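You operate a simulated robot arm through the tools that you are given. There is no shell and no other tool. Be economical: measure what you need, move in short steps, check, and stop when the job is done.

You are at the controls of a simulated robot arm. One attempt, no reset.

JOB
Stack the spare coil that says "450 OHM" from the top of the tool cart on top of the spare coil that says "600 OHM". Take the relay from the top of the tool cart and put it on top of the black valve coil there. Turn the wrench dial to 10 NM. Put the green hex key on the top tread of the folding step. Put the 7 MM setback gauge from the top of the tool cart on the top tread of the folding step and the 10 MM setback gauge on the middle shelf of the tool cart. Stack the 4 MM brass nozzle from the wide shelf of the spares rack on top of the 5 MM brass nozzle. Do these in any order. Set down upright: relay.

The check looks at the end state, three seconds after you hand in, the way a careful person would. Anything else that was tipped, shoved, dropped, spilled or broken makes it a failure.

ROBOT AND FRAMES
A 7-joint arm with a two-finger parallel gripper on a trunk, on a base that drives. Base frame: it is fixed to the floor where the robot stands at the start and does not move with it; the origin is under the middle of the robot, x ahead of it, y to its left, z up; the surface under the hand at the start is at about z = 850. Lengths are in mm, angles in rad, forces in N, time in s.
With the tool pointing down near the work surface it reaches from about 220 to 640 mm from the robot's upright axis, wherever it stands. Its first joint turns from -2.897 to 2.897 rad. Places, roughly: black valve coil [500, 250, 1000]; brass nozzle [500, -1250, 1000]; green hex key [500, -250, 1000]; middle shelf of the tool cart [400, 0, 400]; relay [250, 0, 1000]; setback gauge [250, -250, 1000]; spare coil [500, -250, 1000]; top tread of the folding step (34x18 cm) [-2140, -1440, 420]; wrench dial [400, -200, 900]. Payload 1.57 kg.
Tool frame: the origin (TCP) lies between the finger pads and is the grasp point; the fingertips stand 30 mm ahead of it; z points along the fingers, y is the line along which they close. Largest opening 80 mm; finger width 17, thickness 12; the body of the gripper, 40 by 82 mm, starts 80 mm behind the TCP.
Orientation is that of the tool frame in the base frame, as a unit quaternion [x, y, z, w]. With the fingers straight down and closing along the base's y, the tool's x points along the base's -x, its y along +y and its z along -z.

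CONTROLS
- The arm moves only by the tool send_rows. Its argument "plan" is a list that holds one entry, the list of rows, each a list of 7 numbers: the shift along the base's x, y, z in mm, then the turn, a rotation vector about the base's x, y, z in rad, then the gripper command, from -1 (shut) to 1 (fully open), values between in proportion. In form: [[[tx, ty, tz, ax, ay, az, grip], ...]]. A call has 1 to 10 rows; each row shifts and turns the commanded pose from where the row before left it. Each row takes 0.2 s and may step no farther than 50 mm and 0.15 rad from the row before; otherwise, or with a gripper value out of range, the whole call is refused. A pose out of reach is approached as far as the arm can. The call stops where the force on the tool passes 40 N (or 10 N more than at its start, if that is more) or the arm is blocked; 0.2 s more then pass. The fingers move at their own pace (about 72 mm/s each) and stop on an object; they squeeze with about 30 N. The grip force told is the motor's: it shows also when the fingers shut on nothing. Time passes only in rows, and 0.2 s behind the last, so rows that do not move let the fingers close. It gives the time, the measured TCP pose, the force on the tool (base axes), the opening and the grip force at its end, in the units of the frame above (readings bear some noise), with the torque about the TCP (base axes, N m) and any sound that the robot's microphone picked up, and new pictures: "show" is both (left out), scene, wrist or none.
- Cameras (640 x 400 px; columns grow to the right, rows downward): "scene" is now at [234, -11.1, 1423.9]; the picture's right is [-0.20, -0.98, 0.00], its down [-0.86, 0.18, -0.48] and it looks along [0.47, -0.10, -0.87] (base axes); focal length 260 px, centre (320, 200). "wrist" rides on the gripper at [72, -7, -122] in the tool frame; the picture's right is [0.09, 1.00, 0.00], its down [-0.84, 0.08, -0.54] and it looks along [-0.54, 0.05, 0.84] (tool axes); focal length 238 px, centre (320, 200). There is no depth. A picture from a camera that has moved, and an enlarged one, comes with that camera's place and axes in the base frame and with its lens.
- move_column(by): slides the trunk up (or, below 0, down) by that many mm; the arm and the scene camera ride with it, the base frame stays. It gives what a move gives, with no picture.
- roll_base(legs): drives the robot by 1 to 6 legs, each [ahead, left, turn to the left] in mm, mm and rad, along the robot's own axes; the way and the turn of a leg run together, so that a leg with both is an arc; at most 1500 mm and 3.142 rad a leg. The arm and the cameras ride along, it lands a little off, and it stops where it bumps. It gives what a move gives, and a new picture of the scene camera.
- aim_head(pan, tilt): turns the head with the scene camera to pan (to the left, within 1.501 rad either way) and tilt (down, from -0.506 to 1.204), counted from straight ahead of the robot. It gives what a move gives, and a new picture of the scene camera.
- enlarge(camera, box): a new picture of the part [left, top, right, bottom] of that camera's present view, enlarged. It takes no simulated time.
- close_job(): hands the job in; it is judged then, once.

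Go step by step. Nothing tells you exact positions but the pictures and the camera data: compare them with the known pose of the tool, close in by small moves and look again before you grip or let go. The budget is 196 turns and 260 pictures, counting those below and the enlarged ones. Unless the task says otherwise, let go and move clear before handing in, and close with one line.

The tools are called after "Emit:" as name(argument=value, ...) on one line, values as JSON. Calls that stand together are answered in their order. send_rows: Moves the arm, as the interface text tells. Its arguments: {"type":"object","properties":{"plan":{"type":"array","items":{"type":"array","items":{"type":"array","items":{"type":"number"}}}},"show":{"type":"string","enum":["both","scene","wrist","none"]}},"required":["plan"]} The other tools are called the same way: move_column (by) slides the trunk up or down; roll_base (legs) drives the base; aim_head (pan, tilt) turns the head that bears the scene camera; enlarge (camera, box) takes an enlarged picture of a part of a camera's view; close_job () hands the job in.

At the start:

```text
t: 0.0
ee_pos: [408.4, -101.1, 1192.9]
orientation: [0.0, 1.0, 0.0, 0.0]
force: [0.2, -0.1, -0.7]
wrist_torque: [-0.01, 0.02, 0.01]
opening: 80.0
gripper_force: 0.0
trunk travel left (down, up): [-675.0, 315.0]
robot x, y, heading: [0.2, -0.6, 0.001]
head pan, tilt: [-0.206, 1.065]
```

scene: 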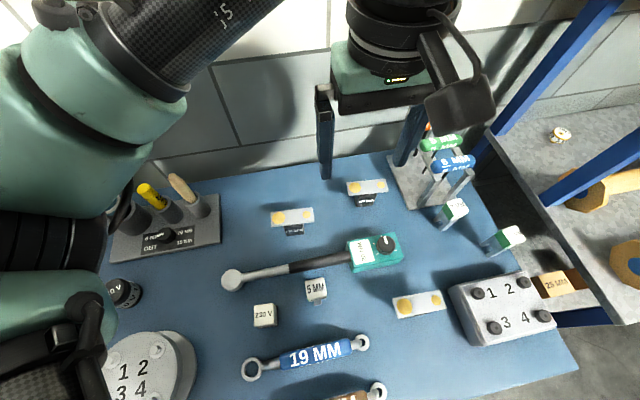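
wrist: 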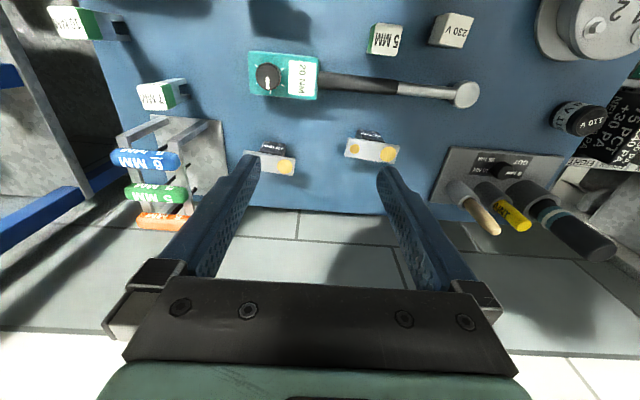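

I see the blue cart top with a torque wrench, coils, gauges and a hex key rack. I will take a closer look at it in enlarged views first.

Emit:
enlarge(camera="scene", box=[380, 120, 580, 260])

Emit:
enlarge(camera="scene", box=[220, 170, 460, 330])

Emit:
enlarge(camera="wrist", box=[30, 0, 350, 240])

Emit:
aim_head(pan=0, tilt=1.2)

```text
2.86 times, centred on (480, 190) of scene
camera zoom: at [234.0, -11.1, 1423.9], right [-0.2, -0.98, 0.0], down [-0.86, 0.18, -0.48], along [0.47, -0.1, -0.87], focal length 744 px, centre (-137, 229)
```

zoom: 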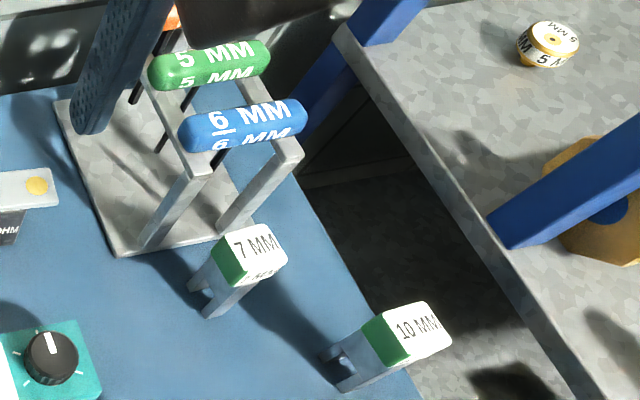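

```text
2.50 times, centred on (340, 250) of scene
camera zoom: at [234.0, -11.1, 1423.9], right [-0.2, -0.98, 0.0], down [-0.86, 0.18, -0.48], along [0.47, -0.1, -0.87], focal length 651 px, centre (270, 75)
```

zoom: 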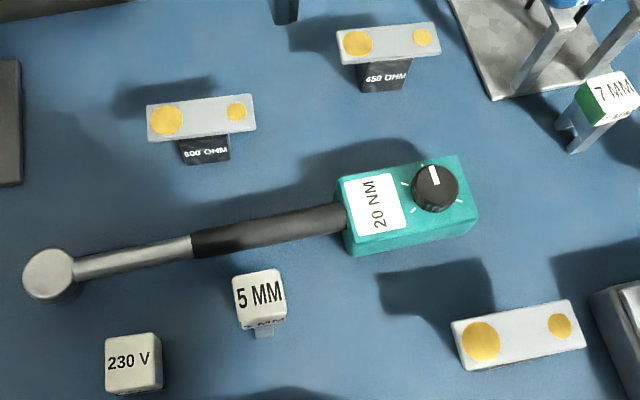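

```text
1.67 times, centred on (190, 120) of wrist
camera zoom: at [334.5, -109.3, 1313.5], right [-0.09, 1.0, 0.0], down [0.84, 0.08, 0.54], along [0.54, 0.05, -0.84], focal length 397 px, centre (537, 333)
```

zoom: 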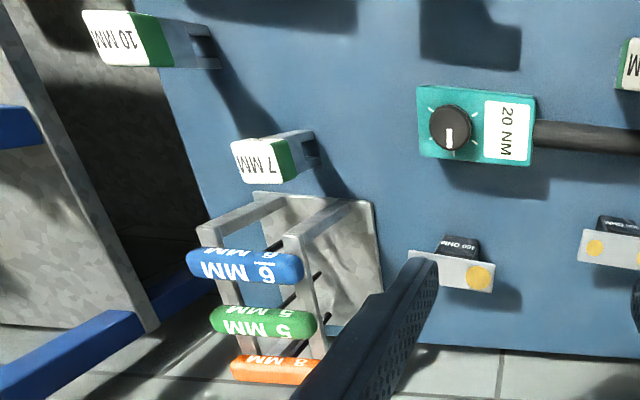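

```text
t: 0.7
ee_pos: [406.8, -103.3, 1190.7]
orientation: [0.0, 1.0, 0.0, 0.0]
force: [0.2, -1.1, 0.4]
wrist_torque: [0.02, 0.01, -0.02]
opening: 79.9
gripper_force: 0.0
trunk travel left (down, up): [-675.0, 315.0]
robot x, y, heading: [1.0, -0.4, -0.001]
head pan, tilt: [0.0, 1.201]
camera scene: at [225.8, 2.2, 1415.7], right [0.0, -1.0, 0.0], down [-0.93, 0.0, -0.36], along [0.36, 0.0, -0.93], focal length 260 px, centre (320, 200)
```

scene: 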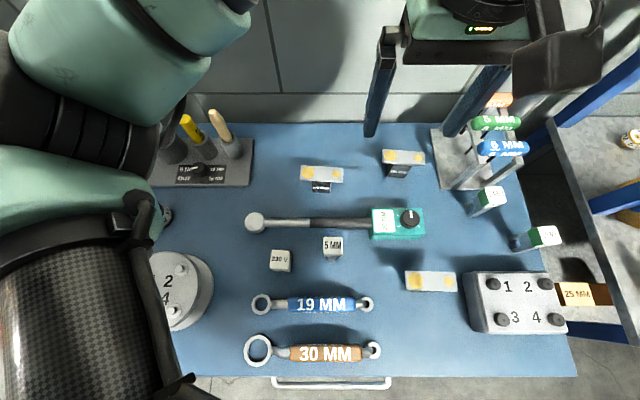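

The cart top holds spare coils, gauges, a 230 V cube, the wrench and a hex key rack. I will bring the wrist camera over the wrench to read its dial marks and look at the gauges.

Emit:
send_rows(plan=[[[-34, -14, -30, 0, 0, 0, 1], [-34, -14, -30, 0, 0, 0, 1], [-34, -14, -30, 0, 0, 0, 1], [-34, -14, -30, 0, 0, 0, 1]]])

Emit:
enlarge(camera="wrist", box=[220, 100, 420, 240])

Emit:
enlarge(camera="scene", box=[100, 100, 300, 240])

```text
t: 1.7
ee_pos: [268.0, -157.9, 1070.1]
orientation: [0.001, 1.0, 0.0, 0.0]
force: [0.0, -0.6, -0.3]
wrist_torque: [0.01, 0.0, 0.01]
opening: 80.0
gripper_force: 0.0
trunk travel left (down, up): [-675.0, 315.0]
robot x, y, heading: [-0.1, 3.2, -0.004]
head pan, tilt: [0.0, 1.201]
camera scene: at [225.5, 2.0, 1415.8], right [0.0, -1.0, 0.0], down [-0.93, 0.0, -0.36], along [0.36, 0.0, -0.93], focal length 260 px, centre (320, 200)
camera wrist: at [195.6, -165.5, 1192.2], right [-0.09, 1.0, 0.0], down [0.84, 0.08, 0.54], along [0.54, 0.05, -0.84], focal length 238 px, centre (320, 200)
```

scene: 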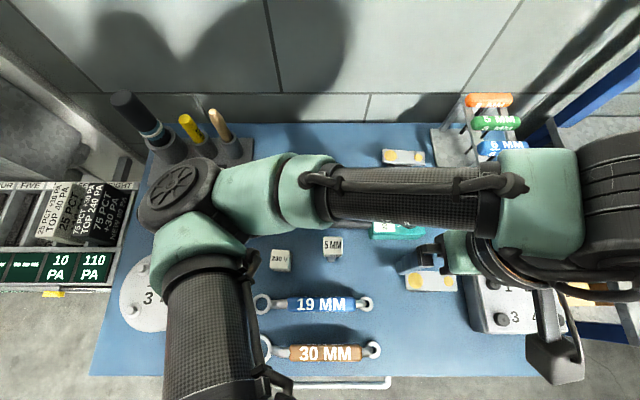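
wrist: 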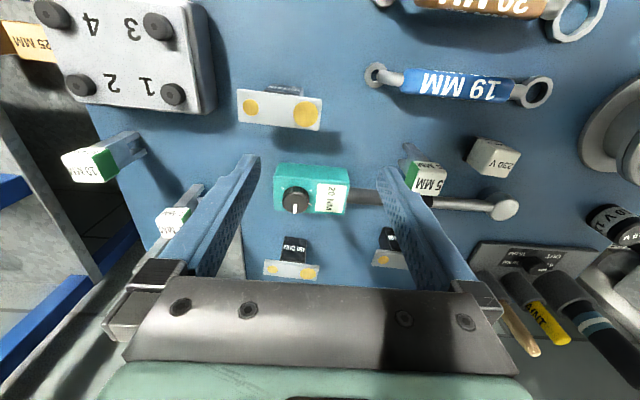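

```text
2.86 times, centred on (320, 170) of wrist
camera zoom: at [195.6, -165.5, 1192.2], right [-0.09, 1.0, 0.0], down [0.84, 0.08, 0.54], along [0.54, 0.05, -0.84], focal length 681 px, centre (320, 286)
```

zoom: 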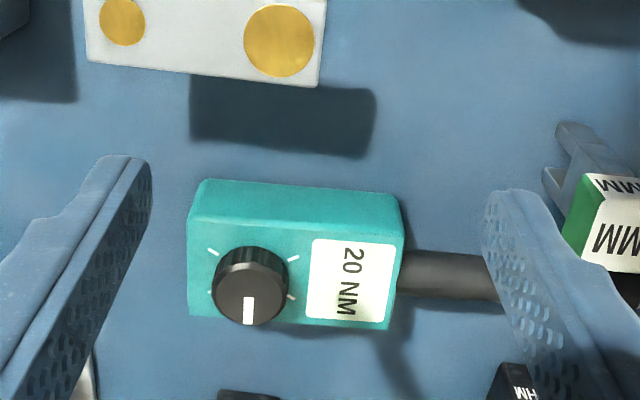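

```text
2.86 times, centred on (200, 170) of scene
camera zoom: at [225.5, 2.0, 1415.8], right [0.0, -1.0, 0.0], down [-0.93, 0.0, -0.36], along [0.36, 0.0, -0.93], focal length 744 px, centre (663, 286)
```

zoom: 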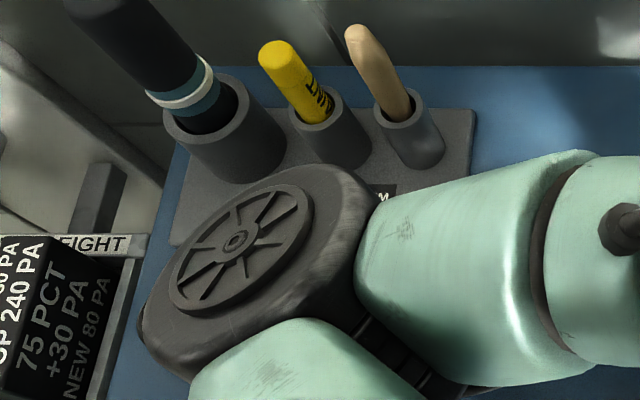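

The wrench label reads 20 NM with the pointer facing away from the robot. Next I will zoom in on the coils and gauges.

Emit:
enlarge(camera="wrist", box=[250, 210, 430, 290])

Emit:
enlarge(camera="wrist", box=[50, 110, 210, 250])

Emit:
enlarge(camera="wrist", box=[390, 120, 640, 290])

```text
3.56 times, centred on (340, 250) of wrist
camera zoom: at [195.6, -165.5, 1192.2], right [-0.09, 1.0, 0.0], down [0.84, 0.08, 0.54], along [0.54, 0.05, -0.84], focal length 848 px, centre (249, 22)
```

zoom: 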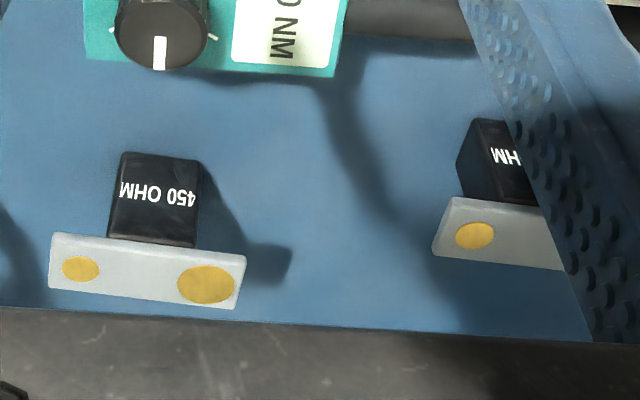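

```text
2.86 times, centred on (130, 180) of wrist
camera zoom: at [195.6, -165.5, 1192.2], right [-0.09, 1.0, 0.0], down [0.84, 0.08, 0.54], along [0.54, 0.05, -0.84], focal length 681 px, centre (863, 257)
```

zoom: 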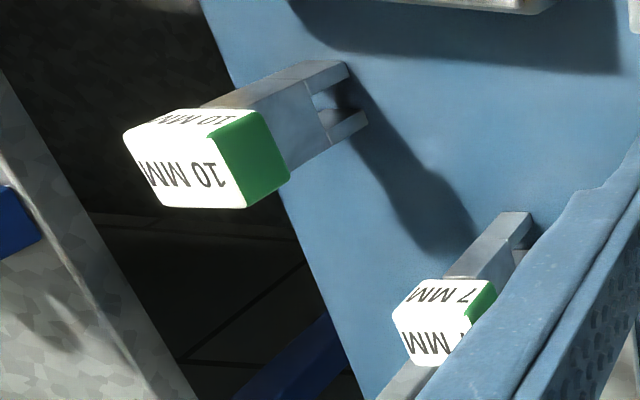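

```text
2.35 times, centred on (515, 205) of wrist
camera zoom: at [195.6, -165.5, 1192.2], right [-0.09, 1.0, 0.0], down [0.84, 0.08, 0.54], along [0.54, 0.05, -0.84], focal length 561 px, centre (-139, 188)
```

zoom: 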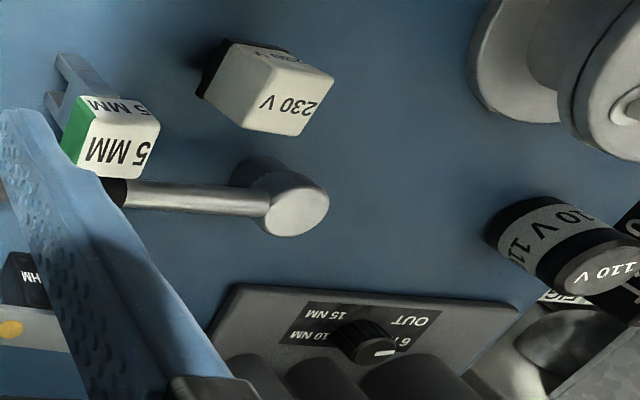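

The knob on the teal wrench is at about (386,-184,900). I will hover above it.

Emit:
send_rows(plan=[[[40, -9, -20, 0, 0, 0, 0.3], [40, -9, -20, 0, 0, 0, 0.3], [38, -8, -20, 0, 0, 0, 0.3], [0, 0, -40, 0, 0, 0, 0.3]]])

Emit:
enlarge(camera="wrist", box=[240, 80, 400, 200])

```text
t: 2.7
ee_pos: [388.4, -183.0, 974.3]
orientation: [0.002, 1.0, 0.0, 0.0]
force: [0.7, 0.3, 0.9]
wrist_torque: [0.0, -0.01, 0.01]
opening: 51.8
gripper_force: 0.0
trunk travel left (down, up): [-675.0, 315.0]
robot x, y, heading: [-1.5, 0.4, 0.003]
head pan, tilt: [0.0, 1.201]
camera scene: at [225.4, 2.3, 1415.8], right [0.0, -1.0, 0.0], down [-0.93, 0.0, -0.36], along [0.36, 0.0, -0.93], focal length 260 px, centre (320, 200)
camera wrist: at [316.7, -190.2, 1095.9], right [-0.09, 1.0, 0.0], down [0.84, 0.08, 0.54], along [0.54, 0.05, -0.84], focal length 238 px, centre (320, 200)
```

scene: 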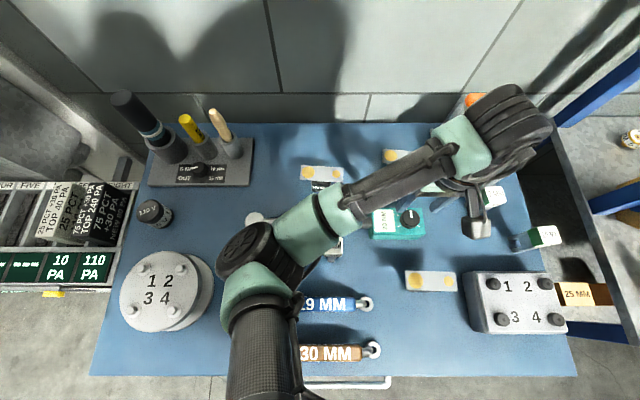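
wrist: 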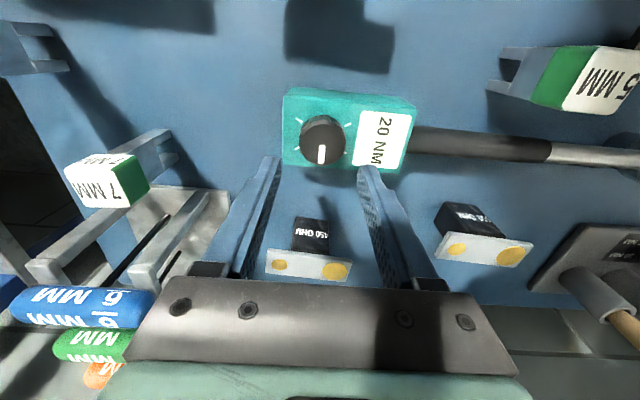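

```text
3.33 times, centred on (320, 140) of wrist
camera zoom: at [316.7, -190.2, 1095.9], right [-0.09, 1.0, 0.0], down [0.84, 0.08, 0.54], along [0.54, 0.05, -0.84], focal length 794 px, centre (320, 400)
```

zoom: 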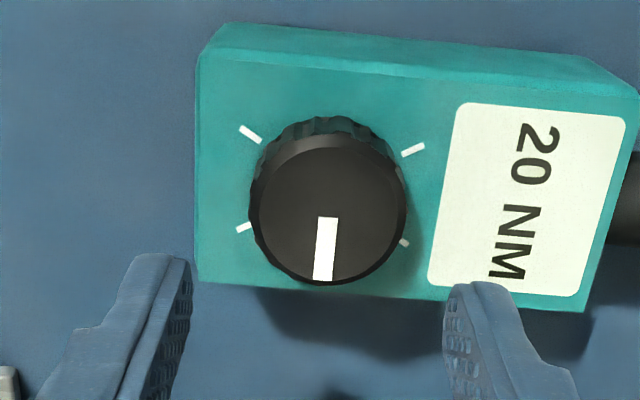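

The knob is about 39 mm across, directly below, with its top at about z=900. I will descend with fingertips around the knob and close gently.

Emit:
send_rows(plan=[[[-3, 1, -25, 0, 0, 0, 0.35], [0, 0, -20, 0, 0, 0, 0.35], [0, 0, -9, 0, 0, 0, 0.35], [0, 0, 0, 0, 0, 0, 0.35]]])

Emit:
enlarge(camera="wrist", box=[240, 100, 400, 220])

```text
t: 3.5
ee_pos: [386.6, -183.6, 930.3]
orientation: [0.002, 1.0, -0.001, 0.002]
force: [-9.6, 0.9, 22.7]
wrist_torque: [0.75, 0.48, 0.56]
opening: 54.4
gripper_force: 0.5
trunk travel left (down, up): [-675.0, 315.0]
robot x, y, heading: [-1.7, -1.1, 0.002]
head pan, tilt: [0.0, 1.201]
stopped in row 3: the force on the tool passed its limit at 51 N (the readings are from after the stop); the commanded pose is now the measured one
camera scene: at [224.6, 2.5, 1416.3], right [0.0, -1.0, 0.0], down [-0.93, 0.0, -0.36], along [0.36, 0.0, -0.93], focal length 260 px, centre (320, 200)
camera wrist: at [311.9, -188.7, 1051.7], right [-0.09, 1.0, 0.0], down [0.83, 0.08, 0.55], along [0.54, 0.05, -0.84], focal length 238 px, centre (320, 200)
```

scene: 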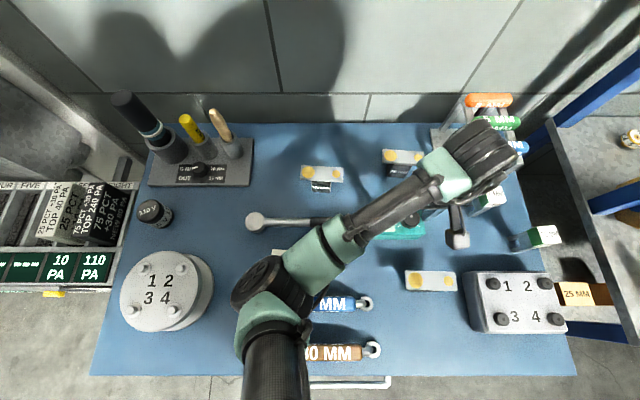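
wrist: 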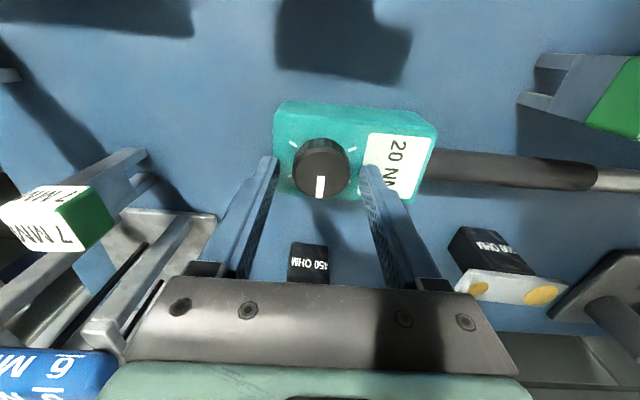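

```text
3.33 times, centred on (320, 160) of wrist
camera zoom: at [311.9, -188.7, 1051.7], right [-0.09, 1.0, 0.0], down [0.83, 0.08, 0.55], along [0.54, 0.05, -0.84], focal length 794 px, centre (320, 333)
```

zoom: 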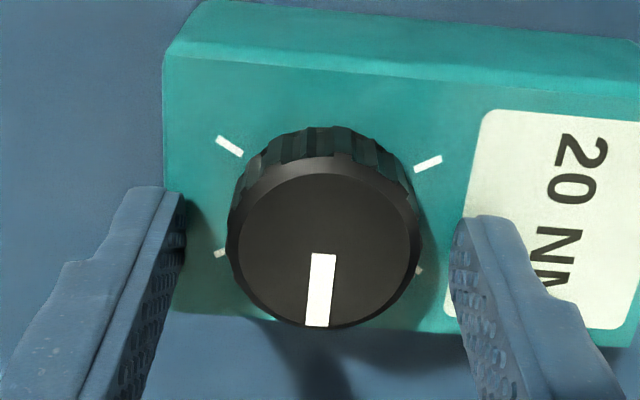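

The fingertips touched the box top at z≈900, so the knob top is nearer 917 and its centre is about (379,-182). I will lift a little, re-centre and close.

Emit:
send_rows(plan=[[[0, 0, 5, 0, 0, 0, 0.35], [-7, 1.5, 0, 0, 0, 0, 0.35], [0, 0, 0, 0, 0, 0, 0.35]]])

Emit:
enlarge(camera="wrist", box=[240, 100, 400, 220])

```text
t: 4.3
ee_pos: [378.2, -180.0, 931.7]
orientation: [0.0, 1.0, -0.001, 0.003]
force: [0.1, 0.1, 0.2]
wrist_torque: [0.01, -0.04, 0.03]
opening: 53.9
gripper_force: 0.1
trunk travel left (down, up): [-675.0, 315.0]
robot x, y, heading: [3.2, 2.3, -0.0]
head pan, tilt: [0.0, 1.201]
camera scene: at [226.3, 2.1, 1415.5], right [0.0, -1.0, 0.0], down [-0.93, 0.0, -0.36], along [0.36, 0.0, -0.93], focal length 260 px, centre (320, 200)
camera wrist: at [305.1, -186.6, 1053.8], right [-0.09, 1.0, 0.0], down [0.83, 0.08, 0.55], along [0.54, 0.05, -0.84], focal length 238 px, centre (320, 200)
```

scene: 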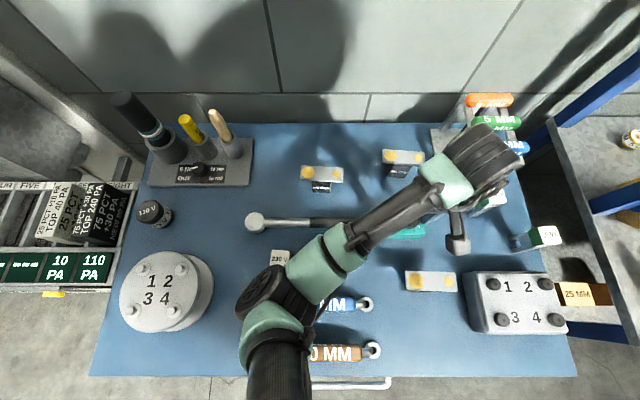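
wrist: 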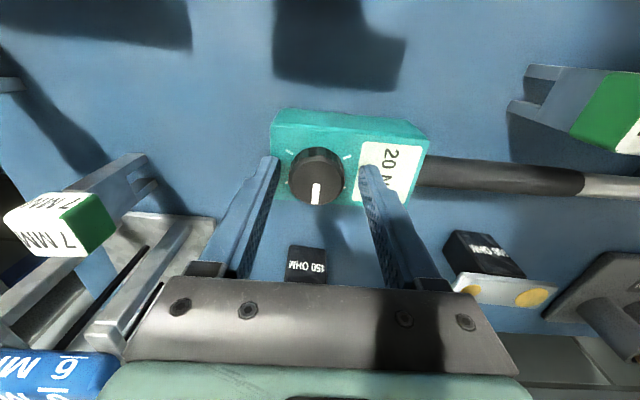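

```text
3.33 times, centred on (320, 160) of wrist
camera zoom: at [305.1, -186.6, 1053.8], right [-0.09, 1.0, 0.0], down [0.83, 0.08, 0.55], along [0.54, 0.05, -0.84], focal length 794 px, centre (320, 333)
```

zoom: 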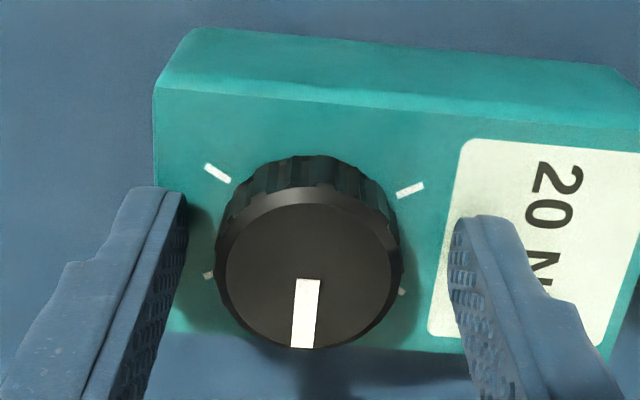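

The knob is now centred within 2 mm. I will shift slightly and close on it.

Emit:
send_rows(plan=[[[1, -2, 0, 0, 0, 0, 0.35], [0, 0, 0, 0, 0, 0, -0.2], [0, 0, 0, 0, 0, 0, -1], [0, 0, 0, 0, 0, 0, -1]]], show="wrist")

```text
t: 5.3
ee_pos: [379.4, -181.2, 932.0]
orientation: [0.0, 1.0, -0.001, 0.003]
force: [0.7, -0.6, -0.1]
wrist_torque: [0.31, 0.04, -0.01]
opening: 35.1
gripper_force: 29.7
trunk travel left (down, up): [-675.0, 315.0]
robot x, y, heading: [-1.0, 0.2, 0.004]
head pan, tilt: [0.0, 1.201]
camera wrist: at [306.1, -188.8, 1053.4], right [-0.09, 1.0, 0.0], down [0.83, 0.08, 0.55], along [0.54, 0.05, -0.84], focal length 238 px, centre (320, 200)
```

wrist: 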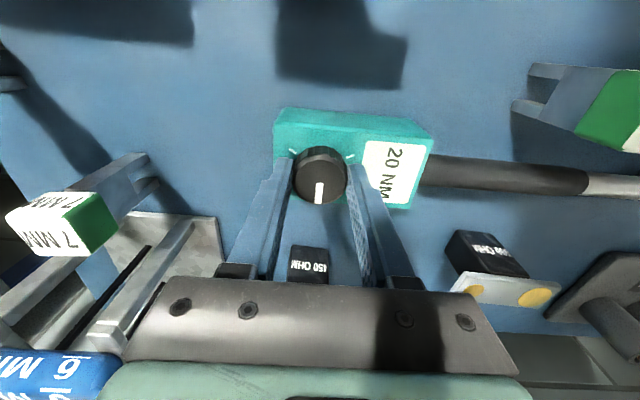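

The knob is held. I will turn it counter-clockwise by about 60° and watch the display.

Emit:
send_rows(plan=[[[0, 0, 0, 0, 0, 0.15, -1], [0, 0, 0, 0, 0, 0.15, -1], [0, 0, 0, 0, 0, 0.15, -1], [0, 0, 0, 0, 0, 0.15, -1], [0, 0, 0, 0, 0, 0.15, -1], [0, 0, 0, 0, 0, 0.15, -1], [0, 0, 0, 0, 0, 0.147, -1]]])

Emit:
enlarge(camera="wrist", box=[220, 90, 440, 250])

```text
t: 6.9
ee_pos: [379.7, -181.2, 932.0]
orientation: [-0.5, 0.866, 0.0, 0.003]
force: [0.4, -0.2, 1.0]
wrist_torque: [-0.48, 0.0, -0.02]
opening: 35.1
gripper_force: 29.7
trunk travel left (down, up): [-675.0, 315.0]
robot x, y, heading: [1.3, -2.1, 0.003]
head pan, tilt: [0.0, 1.201]
camera scene: at [226.2, 2.1, 1415.6], right [0.0, -1.0, 0.0], down [-0.93, 0.0, -0.36], along [0.36, 0.0, -0.93], focal length 260 px, centre (320, 200)
camera wrist: at [349.0, -248.7, 1054.0], right [-0.91, 0.42, 0.0], down [0.35, 0.76, 0.55], along [0.23, 0.5, -0.84], focal length 238 px, centre (320, 200)
```

scene: 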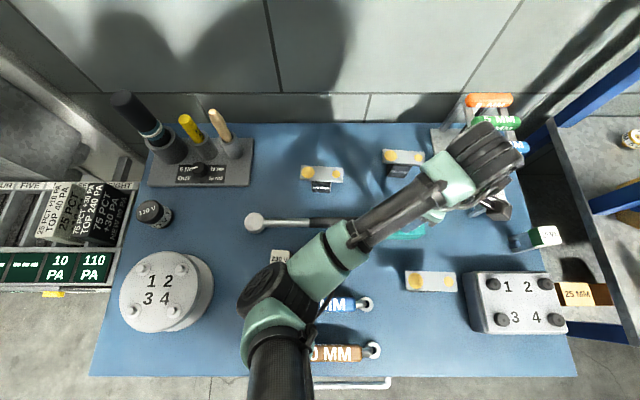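
wrist: 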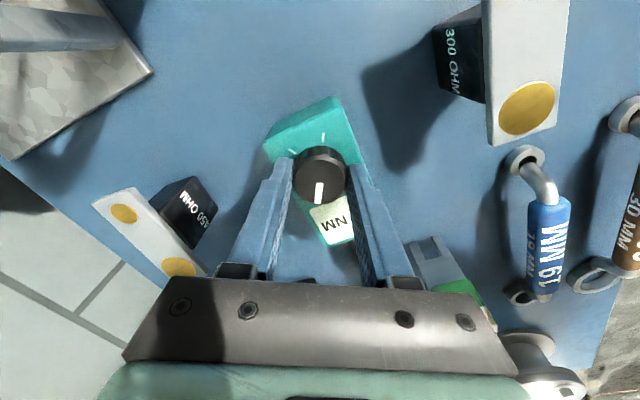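

```text
2.50 times, centred on (330, 170) of wrist
camera zoom: at [349.0, -248.7, 1054.0], right [-0.91, 0.42, 0.0], down [0.35, 0.76, 0.55], along [0.23, 0.5, -0.84], focal length 596 px, centre (295, 275)
```

zoom: 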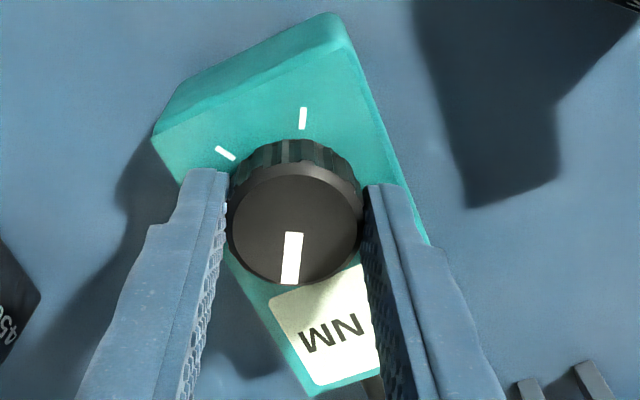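

The knob turned and the number on the label is hidden by a finger. I will release and lift to read it.

Emit:
send_rows(plan=[[[0, 0, 0, 0, 0, 0, 0.35], [0, 0, 0, 0, 0, 0, 0.35], [0, 0, 30, 0, 0, 0, 0.35], [0, 0, 30, 0, 0, 0, 0.35]]], show="none")

Emit:
enlarge(camera="wrist", box=[240, 80, 400, 220])

```text
t: 7.9
ee_pos: [379.7, -183.5, 991.6]
orientation: [-0.499, 0.866, 0.001, 0.003]
force: [-0.4, -0.3, 0.0]
wrist_torque: [0.02, -0.01, 0.01]
opening: 53.9
gripper_force: 0.0
trunk travel left (down, up): [-675.0, 315.0]
robot x, y, heading: [2.8, 1.8, -0.002]
head pan, tilt: [0.0, 1.201]
```

```text
2.86 times, centred on (320, 150) of wrist
camera zoom: at [347.9, -249.8, 1113.2], right [-0.91, 0.42, 0.0], down [0.35, 0.76, 0.55], along [0.23, 0.5, -0.84], focal length 681 px, centre (320, 343)
```

zoom: 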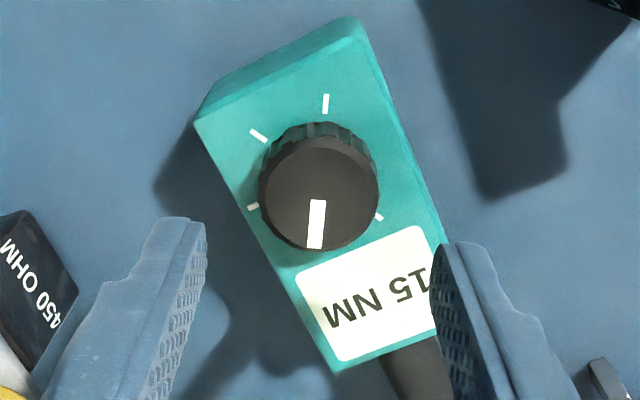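

It now reads 15 NM, so one more step of 60° should give 10 NM. I will unwind the wrist while raised, then grip again.

Emit:
send_rows(plan=[[[0, 0, 0, 0, 0, -0.15, 0.35], [0, 0, 0, 0, 0, -0.15, 0.35], [0, 0, 0, 0, 0, -0.15, 0.35], [0, 0, 0, 0, 0, -0.15, 0.35], [0, 0, 0, 0, 0, -0.15, 0.35], [0, 0, 0, 0, 0, -0.15, 0.35], [0, 0, 0, 0, 0, -0.147, 0.35], [0, 1.5, -40, 0, 0, 0, 0.35]]], show="none")

Emit:
enlarge(camera="wrist", box=[240, 80, 400, 220])

```text
t: 9.7
ee_pos: [380.2, -179.7, 951.0]
orientation: [0.001, 1.0, -0.001, 0.003]
force: [0.4, -0.5, 0.4]
wrist_torque: [-0.03, 0.02, 0.03]
opening: 54.2
gripper_force: 0.1
trunk travel left (down, up): [-675.0, 315.0]
robot x, y, heading: [-1.4, 2.4, 0.002]
head pan, tilt: [0.0, 1.201]
```

```text
2.86 times, centred on (320, 150) of wrist
camera zoom: at [307.2, -187.0, 1072.7], right [-0.09, 1.0, 0.0], down [0.83, 0.08, 0.55], along [0.54, 0.05, -0.84], focal length 681 px, centre (320, 343)
```

zoom: 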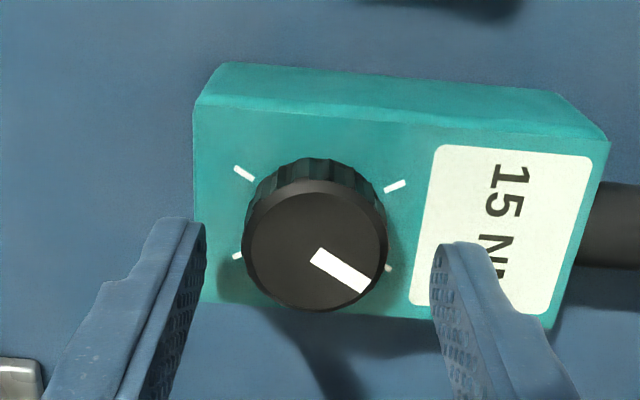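

Reads 15 NM; the pointer sits on the next mark. I will grip again and turn 60° more.

Emit:
send_rows(plan=[[[-0.5, -1.5, -19, 0, 0, 0, 0.35], [0, 0, 0, 0, 0, 0, -0.2], [0, 0, 0, 0, 0, 0, -1], [0, 0, 0, 0, 0, 0, -1]]], show="none")

Emit:
send_rows(plan=[[[0, 0, 0, 0, 0, 0.15, -1], [0, 0, 0, 0, 0, 0.15, -1], [0, 0, 0, 0, 0, 0.15, -1], [0, 0, 0, 0, 0, 0.15, -1], [0, 0, 0, 0, 0, 0.15, -1], [0, 0, 0, 0, 0, 0.15, -1], [0, 0, 0, 0, 0, 0.147, -1], [0, 0, 0, 0, 0, 0, 0.35], [0, 0, 0, 0, 0, 0, 0.35], [0, 0, 40, 0, 0, 0, 0.35]]], show="wrist")

Emit:
enlarge(camera="wrist", box=[240, 80, 400, 220])

```text
t: 10.7
ee_pos: [380.4, -181.3, 932.3]
orientation: [-0.001, 1.0, -0.001, 0.003]
force: [-0.1, -1.3, 0.3]
wrist_torque: [-0.09, -0.09, 0.0]
opening: 34.9
gripper_force: 30.5
trunk travel left (down, up): [-675.0, 315.0]
robot x, y, heading: [-0.0, -0.7, 0.003]
head pan, tilt: [0.0, 1.201]
```

```text
t: 12.9
ee_pos: [380.6, -182.4, 975.9]
orientation: [-0.499, 0.866, 0.001, 0.003]
force: [0.5, 0.7, -0.2]
wrist_torque: [0.02, -0.02, 0.02]
opening: 54.1
gripper_force: 0.0
trunk travel left (down, up): [-675.0, 315.0]
robot x, y, heading: [-1.6, -4.0, 0.0]
head pan, tilt: [0.0, 1.201]
camera wrist: at [349.2, -249.9, 1097.7], right [-0.91, 0.42, 0.0], down [0.35, 0.76, 0.55], along [0.23, 0.5, -0.84], focal length 238 px, centre (320, 200)
```

wrist: 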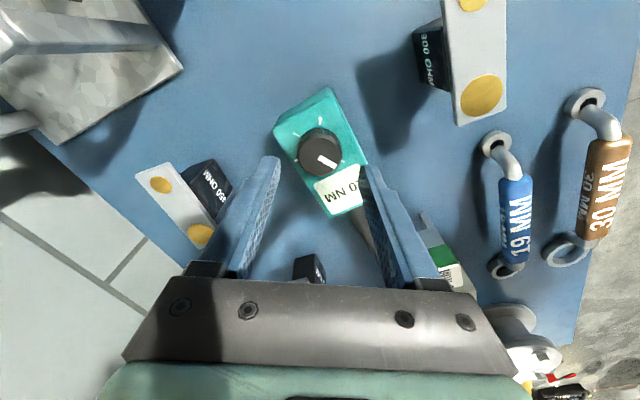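

```text
2.86 times, centred on (320, 150) of wrist
camera zoom: at [349.2, -249.9, 1097.7], right [-0.91, 0.42, 0.0], down [0.35, 0.76, 0.55], along [0.23, 0.5, -0.84], focal length 681 px, centre (320, 343)
```

zoom: 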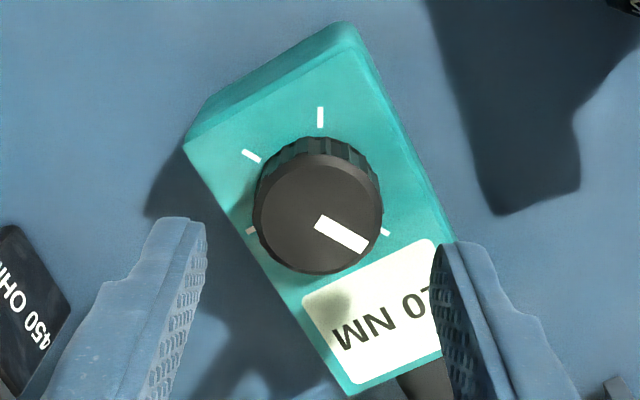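

The dial followed the turn; the label shows "?0 NM". I will unwind the wrist and read it properly.

Emit:
send_rows(plan=[[[0, 0, 10, 0, 0, -0.15, 0.35], [0, 0, 10, 0, 0, -0.15, 0.35], [0, 0, 10, 0, 0, -0.15, 0.6], [0, 0, 0, 0, 0, -0.15, 1], [0, 0, 0, 0, 0, -0.15, 1], [0, 0, 0, 0, 0, -0.15, 1], [0, 0, 0, 0, 0, -0.147, 1]]], show="wrist")

Emit:
enlarge(camera="wrist", box=[240, 50, 440, 190])

Emit:
enlarge(camera="scene", box=[440, 80, 600, 260])

```text
t: 14.5
ee_pos: [381.6, -183.6, 1004.0]
orientation: [0.001, 1.0, -0.001, 0.003]
force: [0.2, 0.3, -0.5]
wrist_torque: [0.01, -0.01, 0.01]
opening: 79.9
gripper_force: 0.0
trunk travel left (down, up): [-675.0, 315.0]
robot x, y, heading: [-0.6, 2.3, -0.0]
head pan, tilt: [0.0, 1.201]
camera wrist: at [307.6, -189.9, 1125.5], right [-0.09, 1.0, 0.0], down [0.83, 0.08, 0.55], along [0.55, 0.05, -0.84], focal length 238 px, centre (320, 200)
```

wrist: 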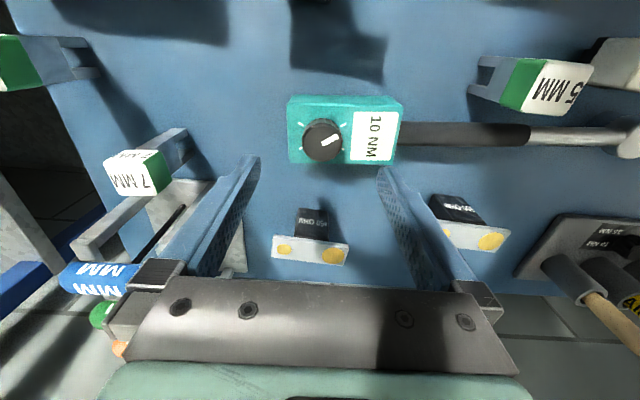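

```text
2.86 times, centred on (340, 120) of wrist
camera zoom: at [307.6, -189.9, 1125.5], right [-0.09, 1.0, 0.0], down [0.83, 0.08, 0.55], along [0.55, 0.05, -0.84], focal length 681 px, centre (263, 429)
```

zoom: 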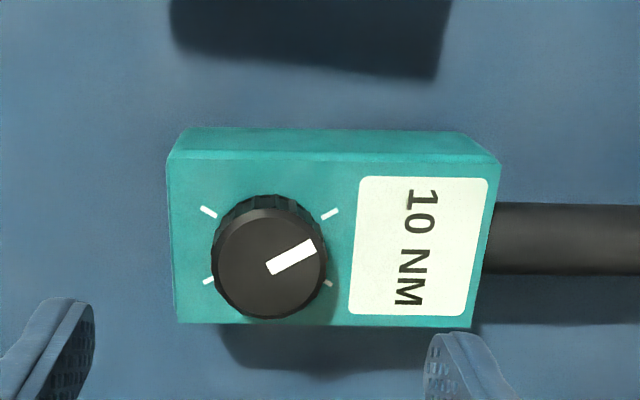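

```text
2.22 times, centred on (520, 170) of scene
camera zoom: at [225.8, 2.2, 1415.7], right [0.0, -1.0, 0.0], down [-0.93, 0.0, -0.36], along [0.36, 0.0, -0.93], focal length 578 px, centre (-124, 267)
```

zoom: 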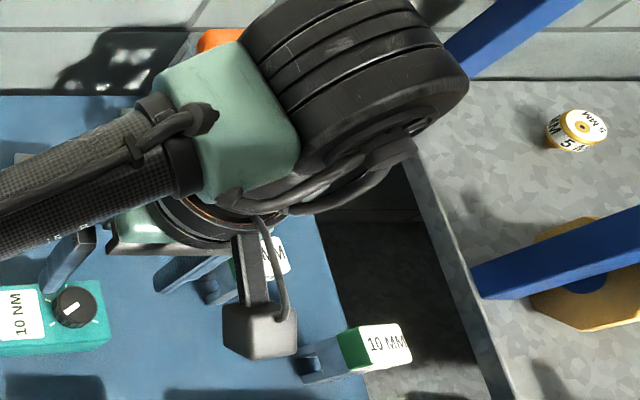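

The dial reads 10 NM, so that job is done. Next is the 450 OHM coil at about (521,-182), plate top at about 912; I rotate the gripper by -90° to grip the plate across its narrow side.

Emit:
send_rows(plan=[[[10, 0, 2, 0, 0, -0.15, 1], [10, 0, 2, 0, 0, -0.15, 1], [10, 0, 0, 0, 0, -0.15, 1], [14, 0, 0, 0, 0, -0.15, 1], [14, 0, 0, 0, 0, -0.15, 1], [14, 0, 0, 0, 0, -0.15, 1], [14, 0, 0, 0, 0, -0.15, 1], [14, 0, 0, 0, 0, -0.15, 1], [20, 0, 0, 0, 0, -0.15, 1], [20, 1, 0, 0, 0, -0.15, 1]]], show="none")

Emit:
send_rows(plan=[[[0, 0, -15, 0, 0, -0.07, 1], [0, 0, 0, 0, 0, 0, 1]]], show="both")

Emit:
enlarge(camera="wrist", box=[220, 80, 420, 220])

```text
t: 16.7
ee_pos: [521.9, -181.2, 1008.7]
orientation: [0.682, 0.731, -0.004, 0.001]
force: [-0.2, 0.6, -1.3]
wrist_torque: [-0.01, -0.03, 0.0]
opening: 80.0
gripper_force: 0.1
trunk travel left (down, up): [-675.0, 315.0]
robot x, y, heading: [-0.3, 2.3, -0.004]
head pan, tilt: [0.0, 1.201]
```

```text
t: 17.3
ee_pos: [520.2, -181.1, 992.7]
orientation: [0.707, 0.707, -0.003, 0.003]
force: [-0.5, -0.4, 1.1]
wrist_torque: [0.01, 0.03, 0.0]
opening: 80.1
gripper_force: 0.2
trunk travel left (down, up): [-675.0, 315.0]
robot x, y, heading: [-1.2, 0.8, -0.001]
head pan, tilt: [0.0, 1.201]
camera scene: at [225.7, 2.3, 1415.7], right [0.0, -1.0, 0.0], down [-0.93, 0.0, -0.36], along [0.36, 0.0, -0.93], focal length 260 px, centre (320, 200)
camera wrist: at [514.0, -108.6, 1113.9], right [1.0, 0.09, 0.0], down [0.08, -0.83, 0.55], along [0.05, -0.55, -0.84], focal length 238 px, centre (320, 200)
```

scene: 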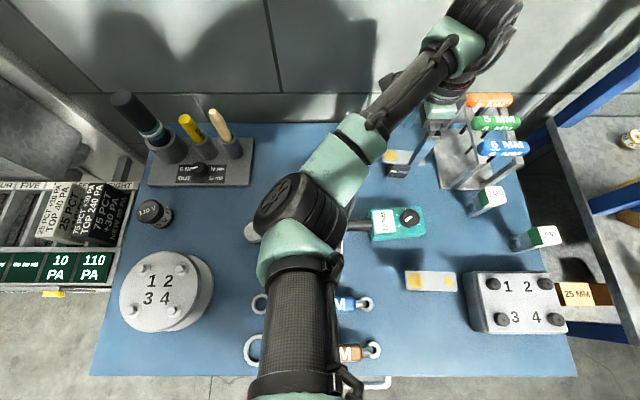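
wrist: 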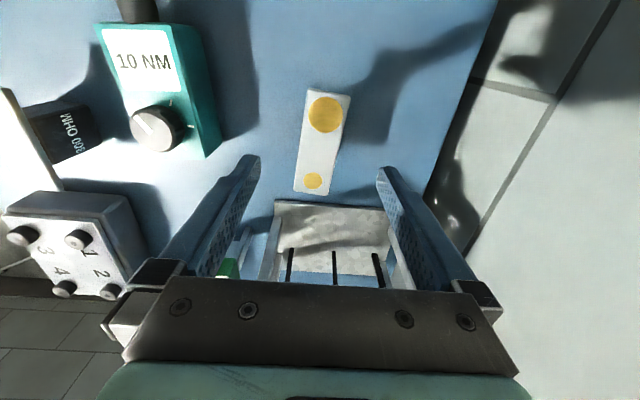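

```text
2.86 times, centred on (320, 150) of wrist
camera zoom: at [514.0, -108.6, 1113.9], right [1.0, 0.09, 0.0], down [0.08, -0.83, 0.55], along [0.05, -0.55, -0.84], focal length 681 px, centre (320, 343)
```

zoom: 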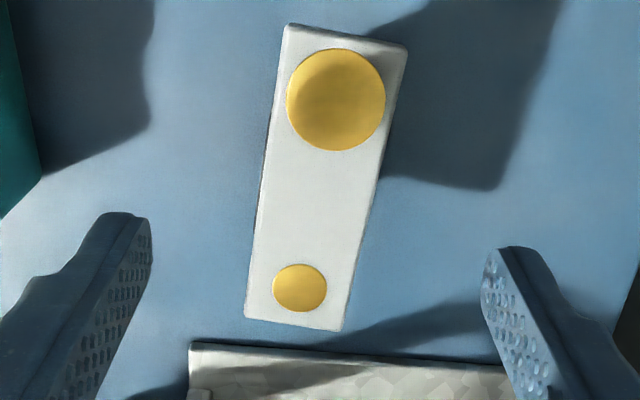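

The 450 OHM plate centre is about (520,-187), yawed about -0.085 rad, 34 mm wide. I will align and descend to grip it.

Emit:
send_rows(plan=[[[0, -6, -20, 0, 0, -0.085, 0.7], [0, 0, -30, 0, 0, 0, 0.7], [0, 0, -20, 0, 0, 0, 0.7], [0, 0, -10, 0, 0, 0, 0.7], [0, 0, 0, 0, 0, 0, 0.7]]], show="wrist")

Emit:
enlarge(camera="wrist", box=[220, 110, 420, 250])

```text
t: 18.5
ee_pos: [520.1, -186.3, 916.6]
orientation: [0.737, 0.676, -0.002, 0.002]
force: [-0.2, 0.8, -0.4]
wrist_torque: [0.03, 0.03, -0.01]
opening: 67.9
gripper_force: 0.0
trunk travel left (down, up): [-675.0, 315.0]
robot x, y, heading: [-0.8, -1.3, 0.002]
head pan, tilt: [0.0, 1.201]
camera wrist: at [518.8, -114.0, 1036.3], right [1.0, 0.01, 0.0], down [0.01, -0.84, 0.55], along [0.0, -0.55, -0.84], focal length 238 px, centre (320, 200)
```

wrist: 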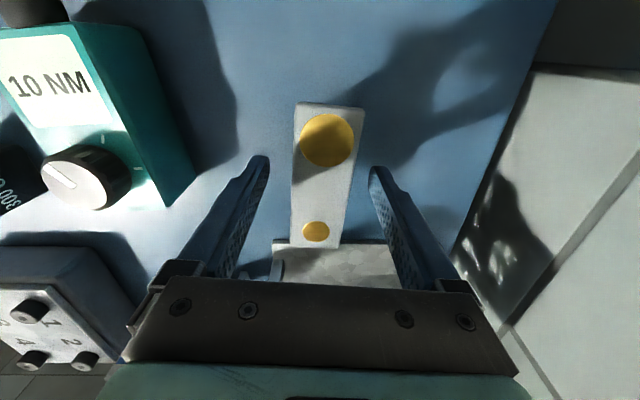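

```text
2.86 times, centred on (320, 180) of wrist
camera zoom: at [518.8, -114.0, 1036.3], right [1.0, 0.01, 0.0], down [0.01, -0.84, 0.55], along [0.0, -0.55, -0.84], focal length 681 px, centre (320, 257)
```

zoom: 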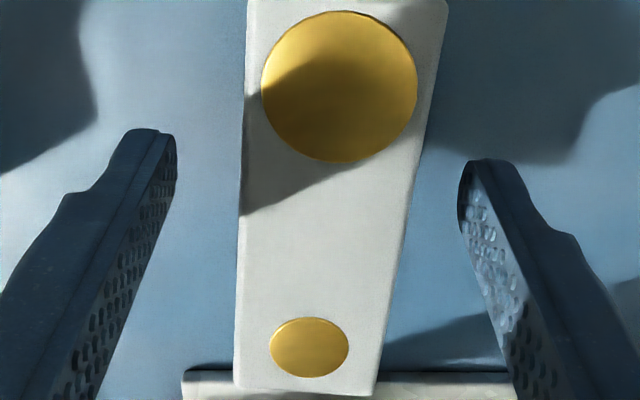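

The plate is between the fingers and centred. I will close and lift a little.

Emit:
send_rows(plan=[[[1, 0, -4, 0, 0, 0, 0.4], [0, 0, 0, 0, 0, 0, -0.1], [0, 0, 0, 0, 0, 0, -1], [0, 0, 0, 0, 0, 0, -1], [0, 0, 20, 0, 0, 0, -1], [0, 0, 30, 0, 0, 0, -1]]])

```text
t: 19.9
ee_pos: [521.2, -188.5, 959.5]
orientation: [0.736, 0.677, -0.002, 0.001]
force: [0.3, 0.2, -1.3]
wrist_torque: [-0.03, 0.0, -0.02]
opening: 35.7
gripper_force: 30.1
trunk travel left (down, up): [-675.0, 315.0]
robot x, y, heading: [4.0, -1.7, -0.002]
head pan, tilt: [0.0, 1.201]
camera scene: at [225.8, 2.2, 1415.6], right [0.0, -1.0, 0.0], down [-0.93, 0.0, -0.36], along [0.36, 0.0, -0.93], focal length 260 px, centre (320, 200)
camera wrist: at [520.4, -115.9, 1080.5], right [1.0, 0.01, 0.0], down [0.01, -0.84, 0.55], along [0.0, -0.55, -0.84], focal length 238 px, centre (320, 200)
```

scene: 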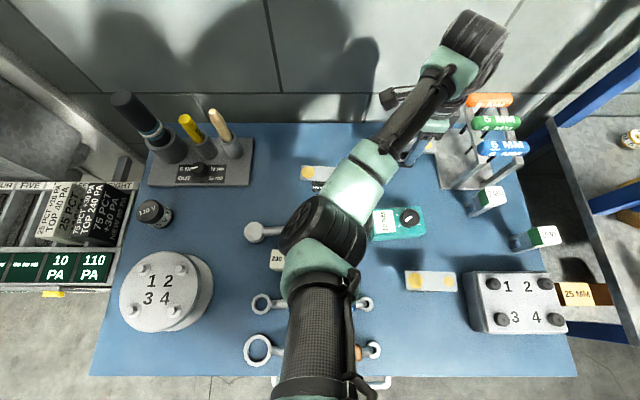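
wrist: 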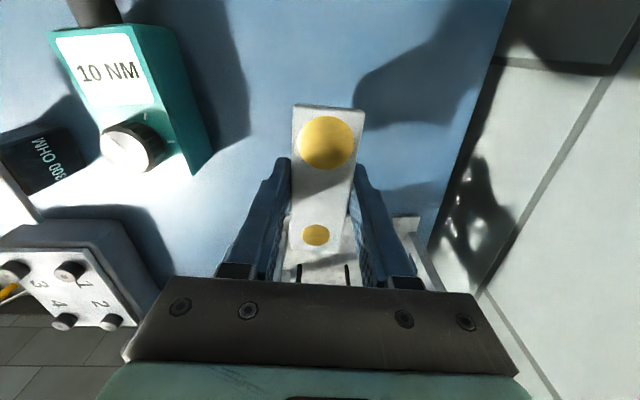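

The 450 OHM coil is held. I raise it and look at the 600 OHM coil's position and yaw.

Emit:
send_rows(plan=[[[0, 0, 40, 0, 0, 0, -1], [0, 0, 40, 0, 0, 0, -1], [0, 0, 20, 0, 0, 0, -1], [-15, 45, 0, 0, 0, 0, -1], [-15, 45, 0, 0, 0, 0, -1], [-15, 45, 0, 0, 0, 0, -1], [0, 45, 0, 0, 0, 0, -1], [0, 45, 0, 0, 0, 0, -1], [0, 45, 0, 0, 0, 0, -1]]])

Emit:
enlarge(camera="wrist", box=[220, 0, 420, 140])

```text
t: 21.9
ee_pos: [476.9, 81.6, 1059.9]
orientation: [0.737, 0.676, -0.003, 0.002]
force: [-0.1, 0.3, -1.4]
wrist_torque: [-0.05, -0.01, 0.03]
opening: 35.2
gripper_force: 30.5
trunk travel left (down, up): [-675.0, 315.0]
robot x, y, heading: [0.5, -0.6, -0.003]
head pan, tilt: [0.0, 1.201]
camera scene: at [225.7, 2.9, 1415.7], right [0.0, -1.0, 0.0], down [-0.93, 0.0, -0.36], along [0.36, 0.0, -0.93], focal length 260 px, centre (320, 200)
camera wrist: at [476.7, 154.5, 1181.1], right [1.0, 0.01, 0.0], down [0.01, -0.84, 0.55], along [0.0, -0.55, -0.84], focal length 238 px, centre (320, 200)
```

scene: 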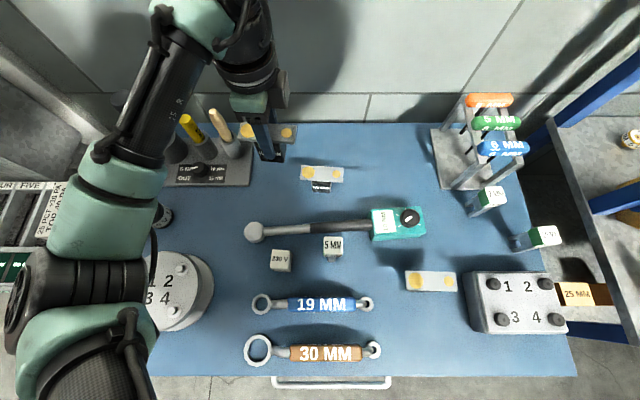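
wrist: 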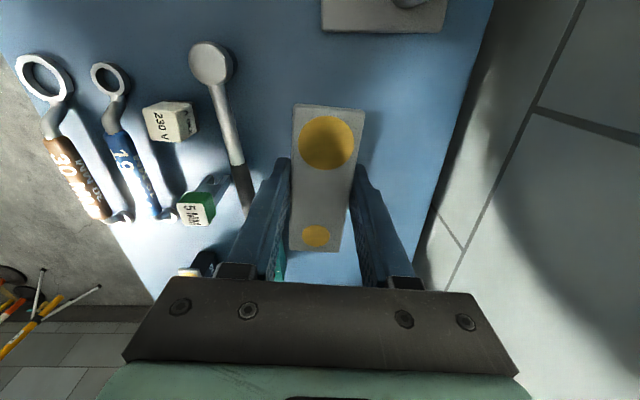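

```text
2.86 times, centred on (320, 70) of wrist
camera zoom: at [476.7, 154.5, 1181.1], right [1.0, 0.01, 0.0], down [0.01, -0.84, 0.55], along [0.0, -0.55, -0.84], focal length 681 px, centre (320, 571)
```

zoom: 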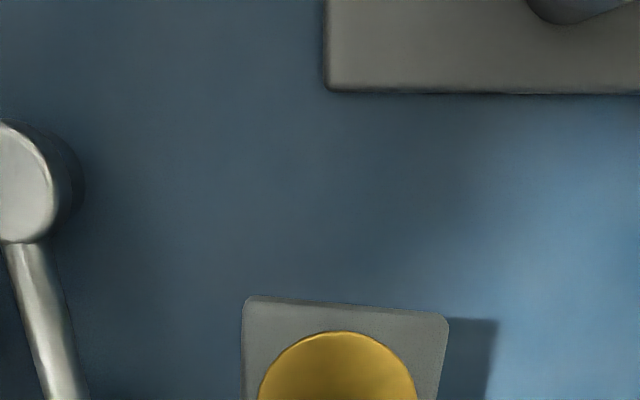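

The 600 OHM coil is visible to the scene camera; I zoom in to measure it.

Emit:
enlarge(camera="scene", box=[280, 145, 360, 205])

```text
6.67 times, centred on (320, 175) of scene
camera zoom: at [225.7, 2.9, 1415.7], right [0.0, -1.0, 0.0], down [-0.93, 0.0, -0.36], along [0.36, 0.0, -0.93], focal length 1736 px, centre (320, 367)
```

zoom: 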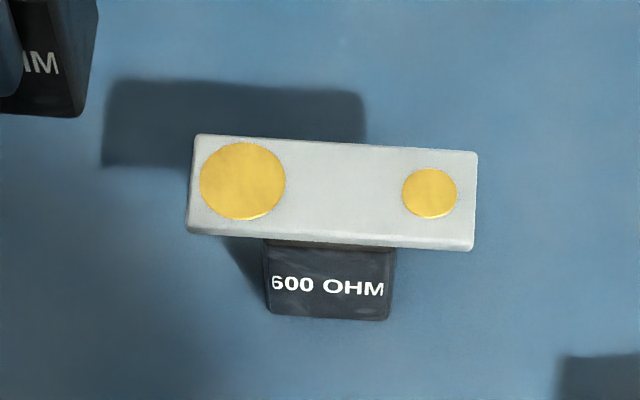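

The 600 OHM plate centre comes out at about (483,-1), yaw about -0.065. I carry the held coil over it and stop a bit above.

Emit:
send_rows(plan=[[[3, -42, -20, 0, 0, 0.02, -1], [3.5, -41, -20, 0, 0, 0, -1], [0, 0, -20, 0, 0, 0, -1], [0, 0, -10, 0, 0, 0, -1], [0, 0, 0, 0, 0, 0, -1]]], show="wrist")

Emit:
enlarge(camera="scene", box=[250, 95, 410, 215])

```text
t: 23.1
ee_pos: [485.8, -0.4, 987.4]
orientation: [0.729, 0.684, -0.004, 0.001]
force: [1.0, 0.4, -1.6]
wrist_torque: [-0.02, -0.02, 0.03]
opening: 35.4
gripper_force: 30.1
trunk travel left (down, up): [-675.0, 315.0]
robot x, y, heading: [-1.6, -0.1, -0.0]
head pan, tilt: [0.0, 1.201]
camera wrist: at [482.0, 72.1, 1109.1], right [1.0, 0.03, 0.0], down [0.03, -0.84, 0.55], along [0.01, -0.55, -0.84], focal length 238 px, centre (320, 200)
```

wrist: 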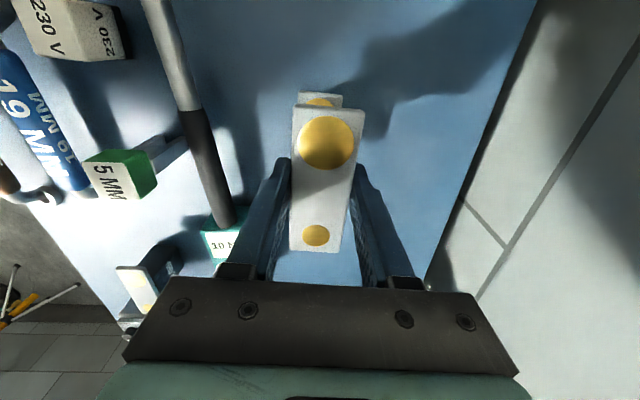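

```text
3.33 times, centred on (330, 155) of scene
camera zoom: at [225.9, 2.4, 1415.7], right [0.0, -1.0, 0.0], down [-0.93, 0.0, -0.36], along [0.36, 0.0, -0.93], focal length 868 px, centre (287, 350)
```

zoom: 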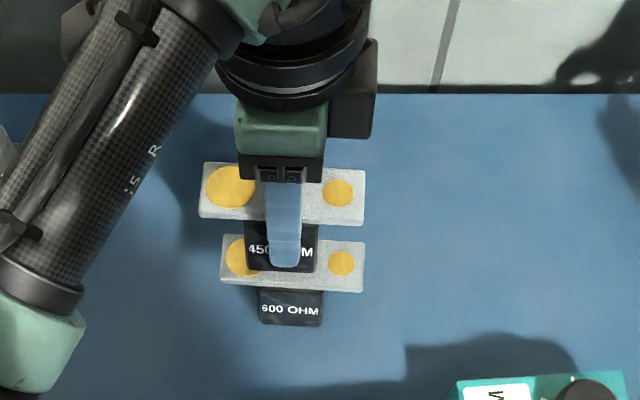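

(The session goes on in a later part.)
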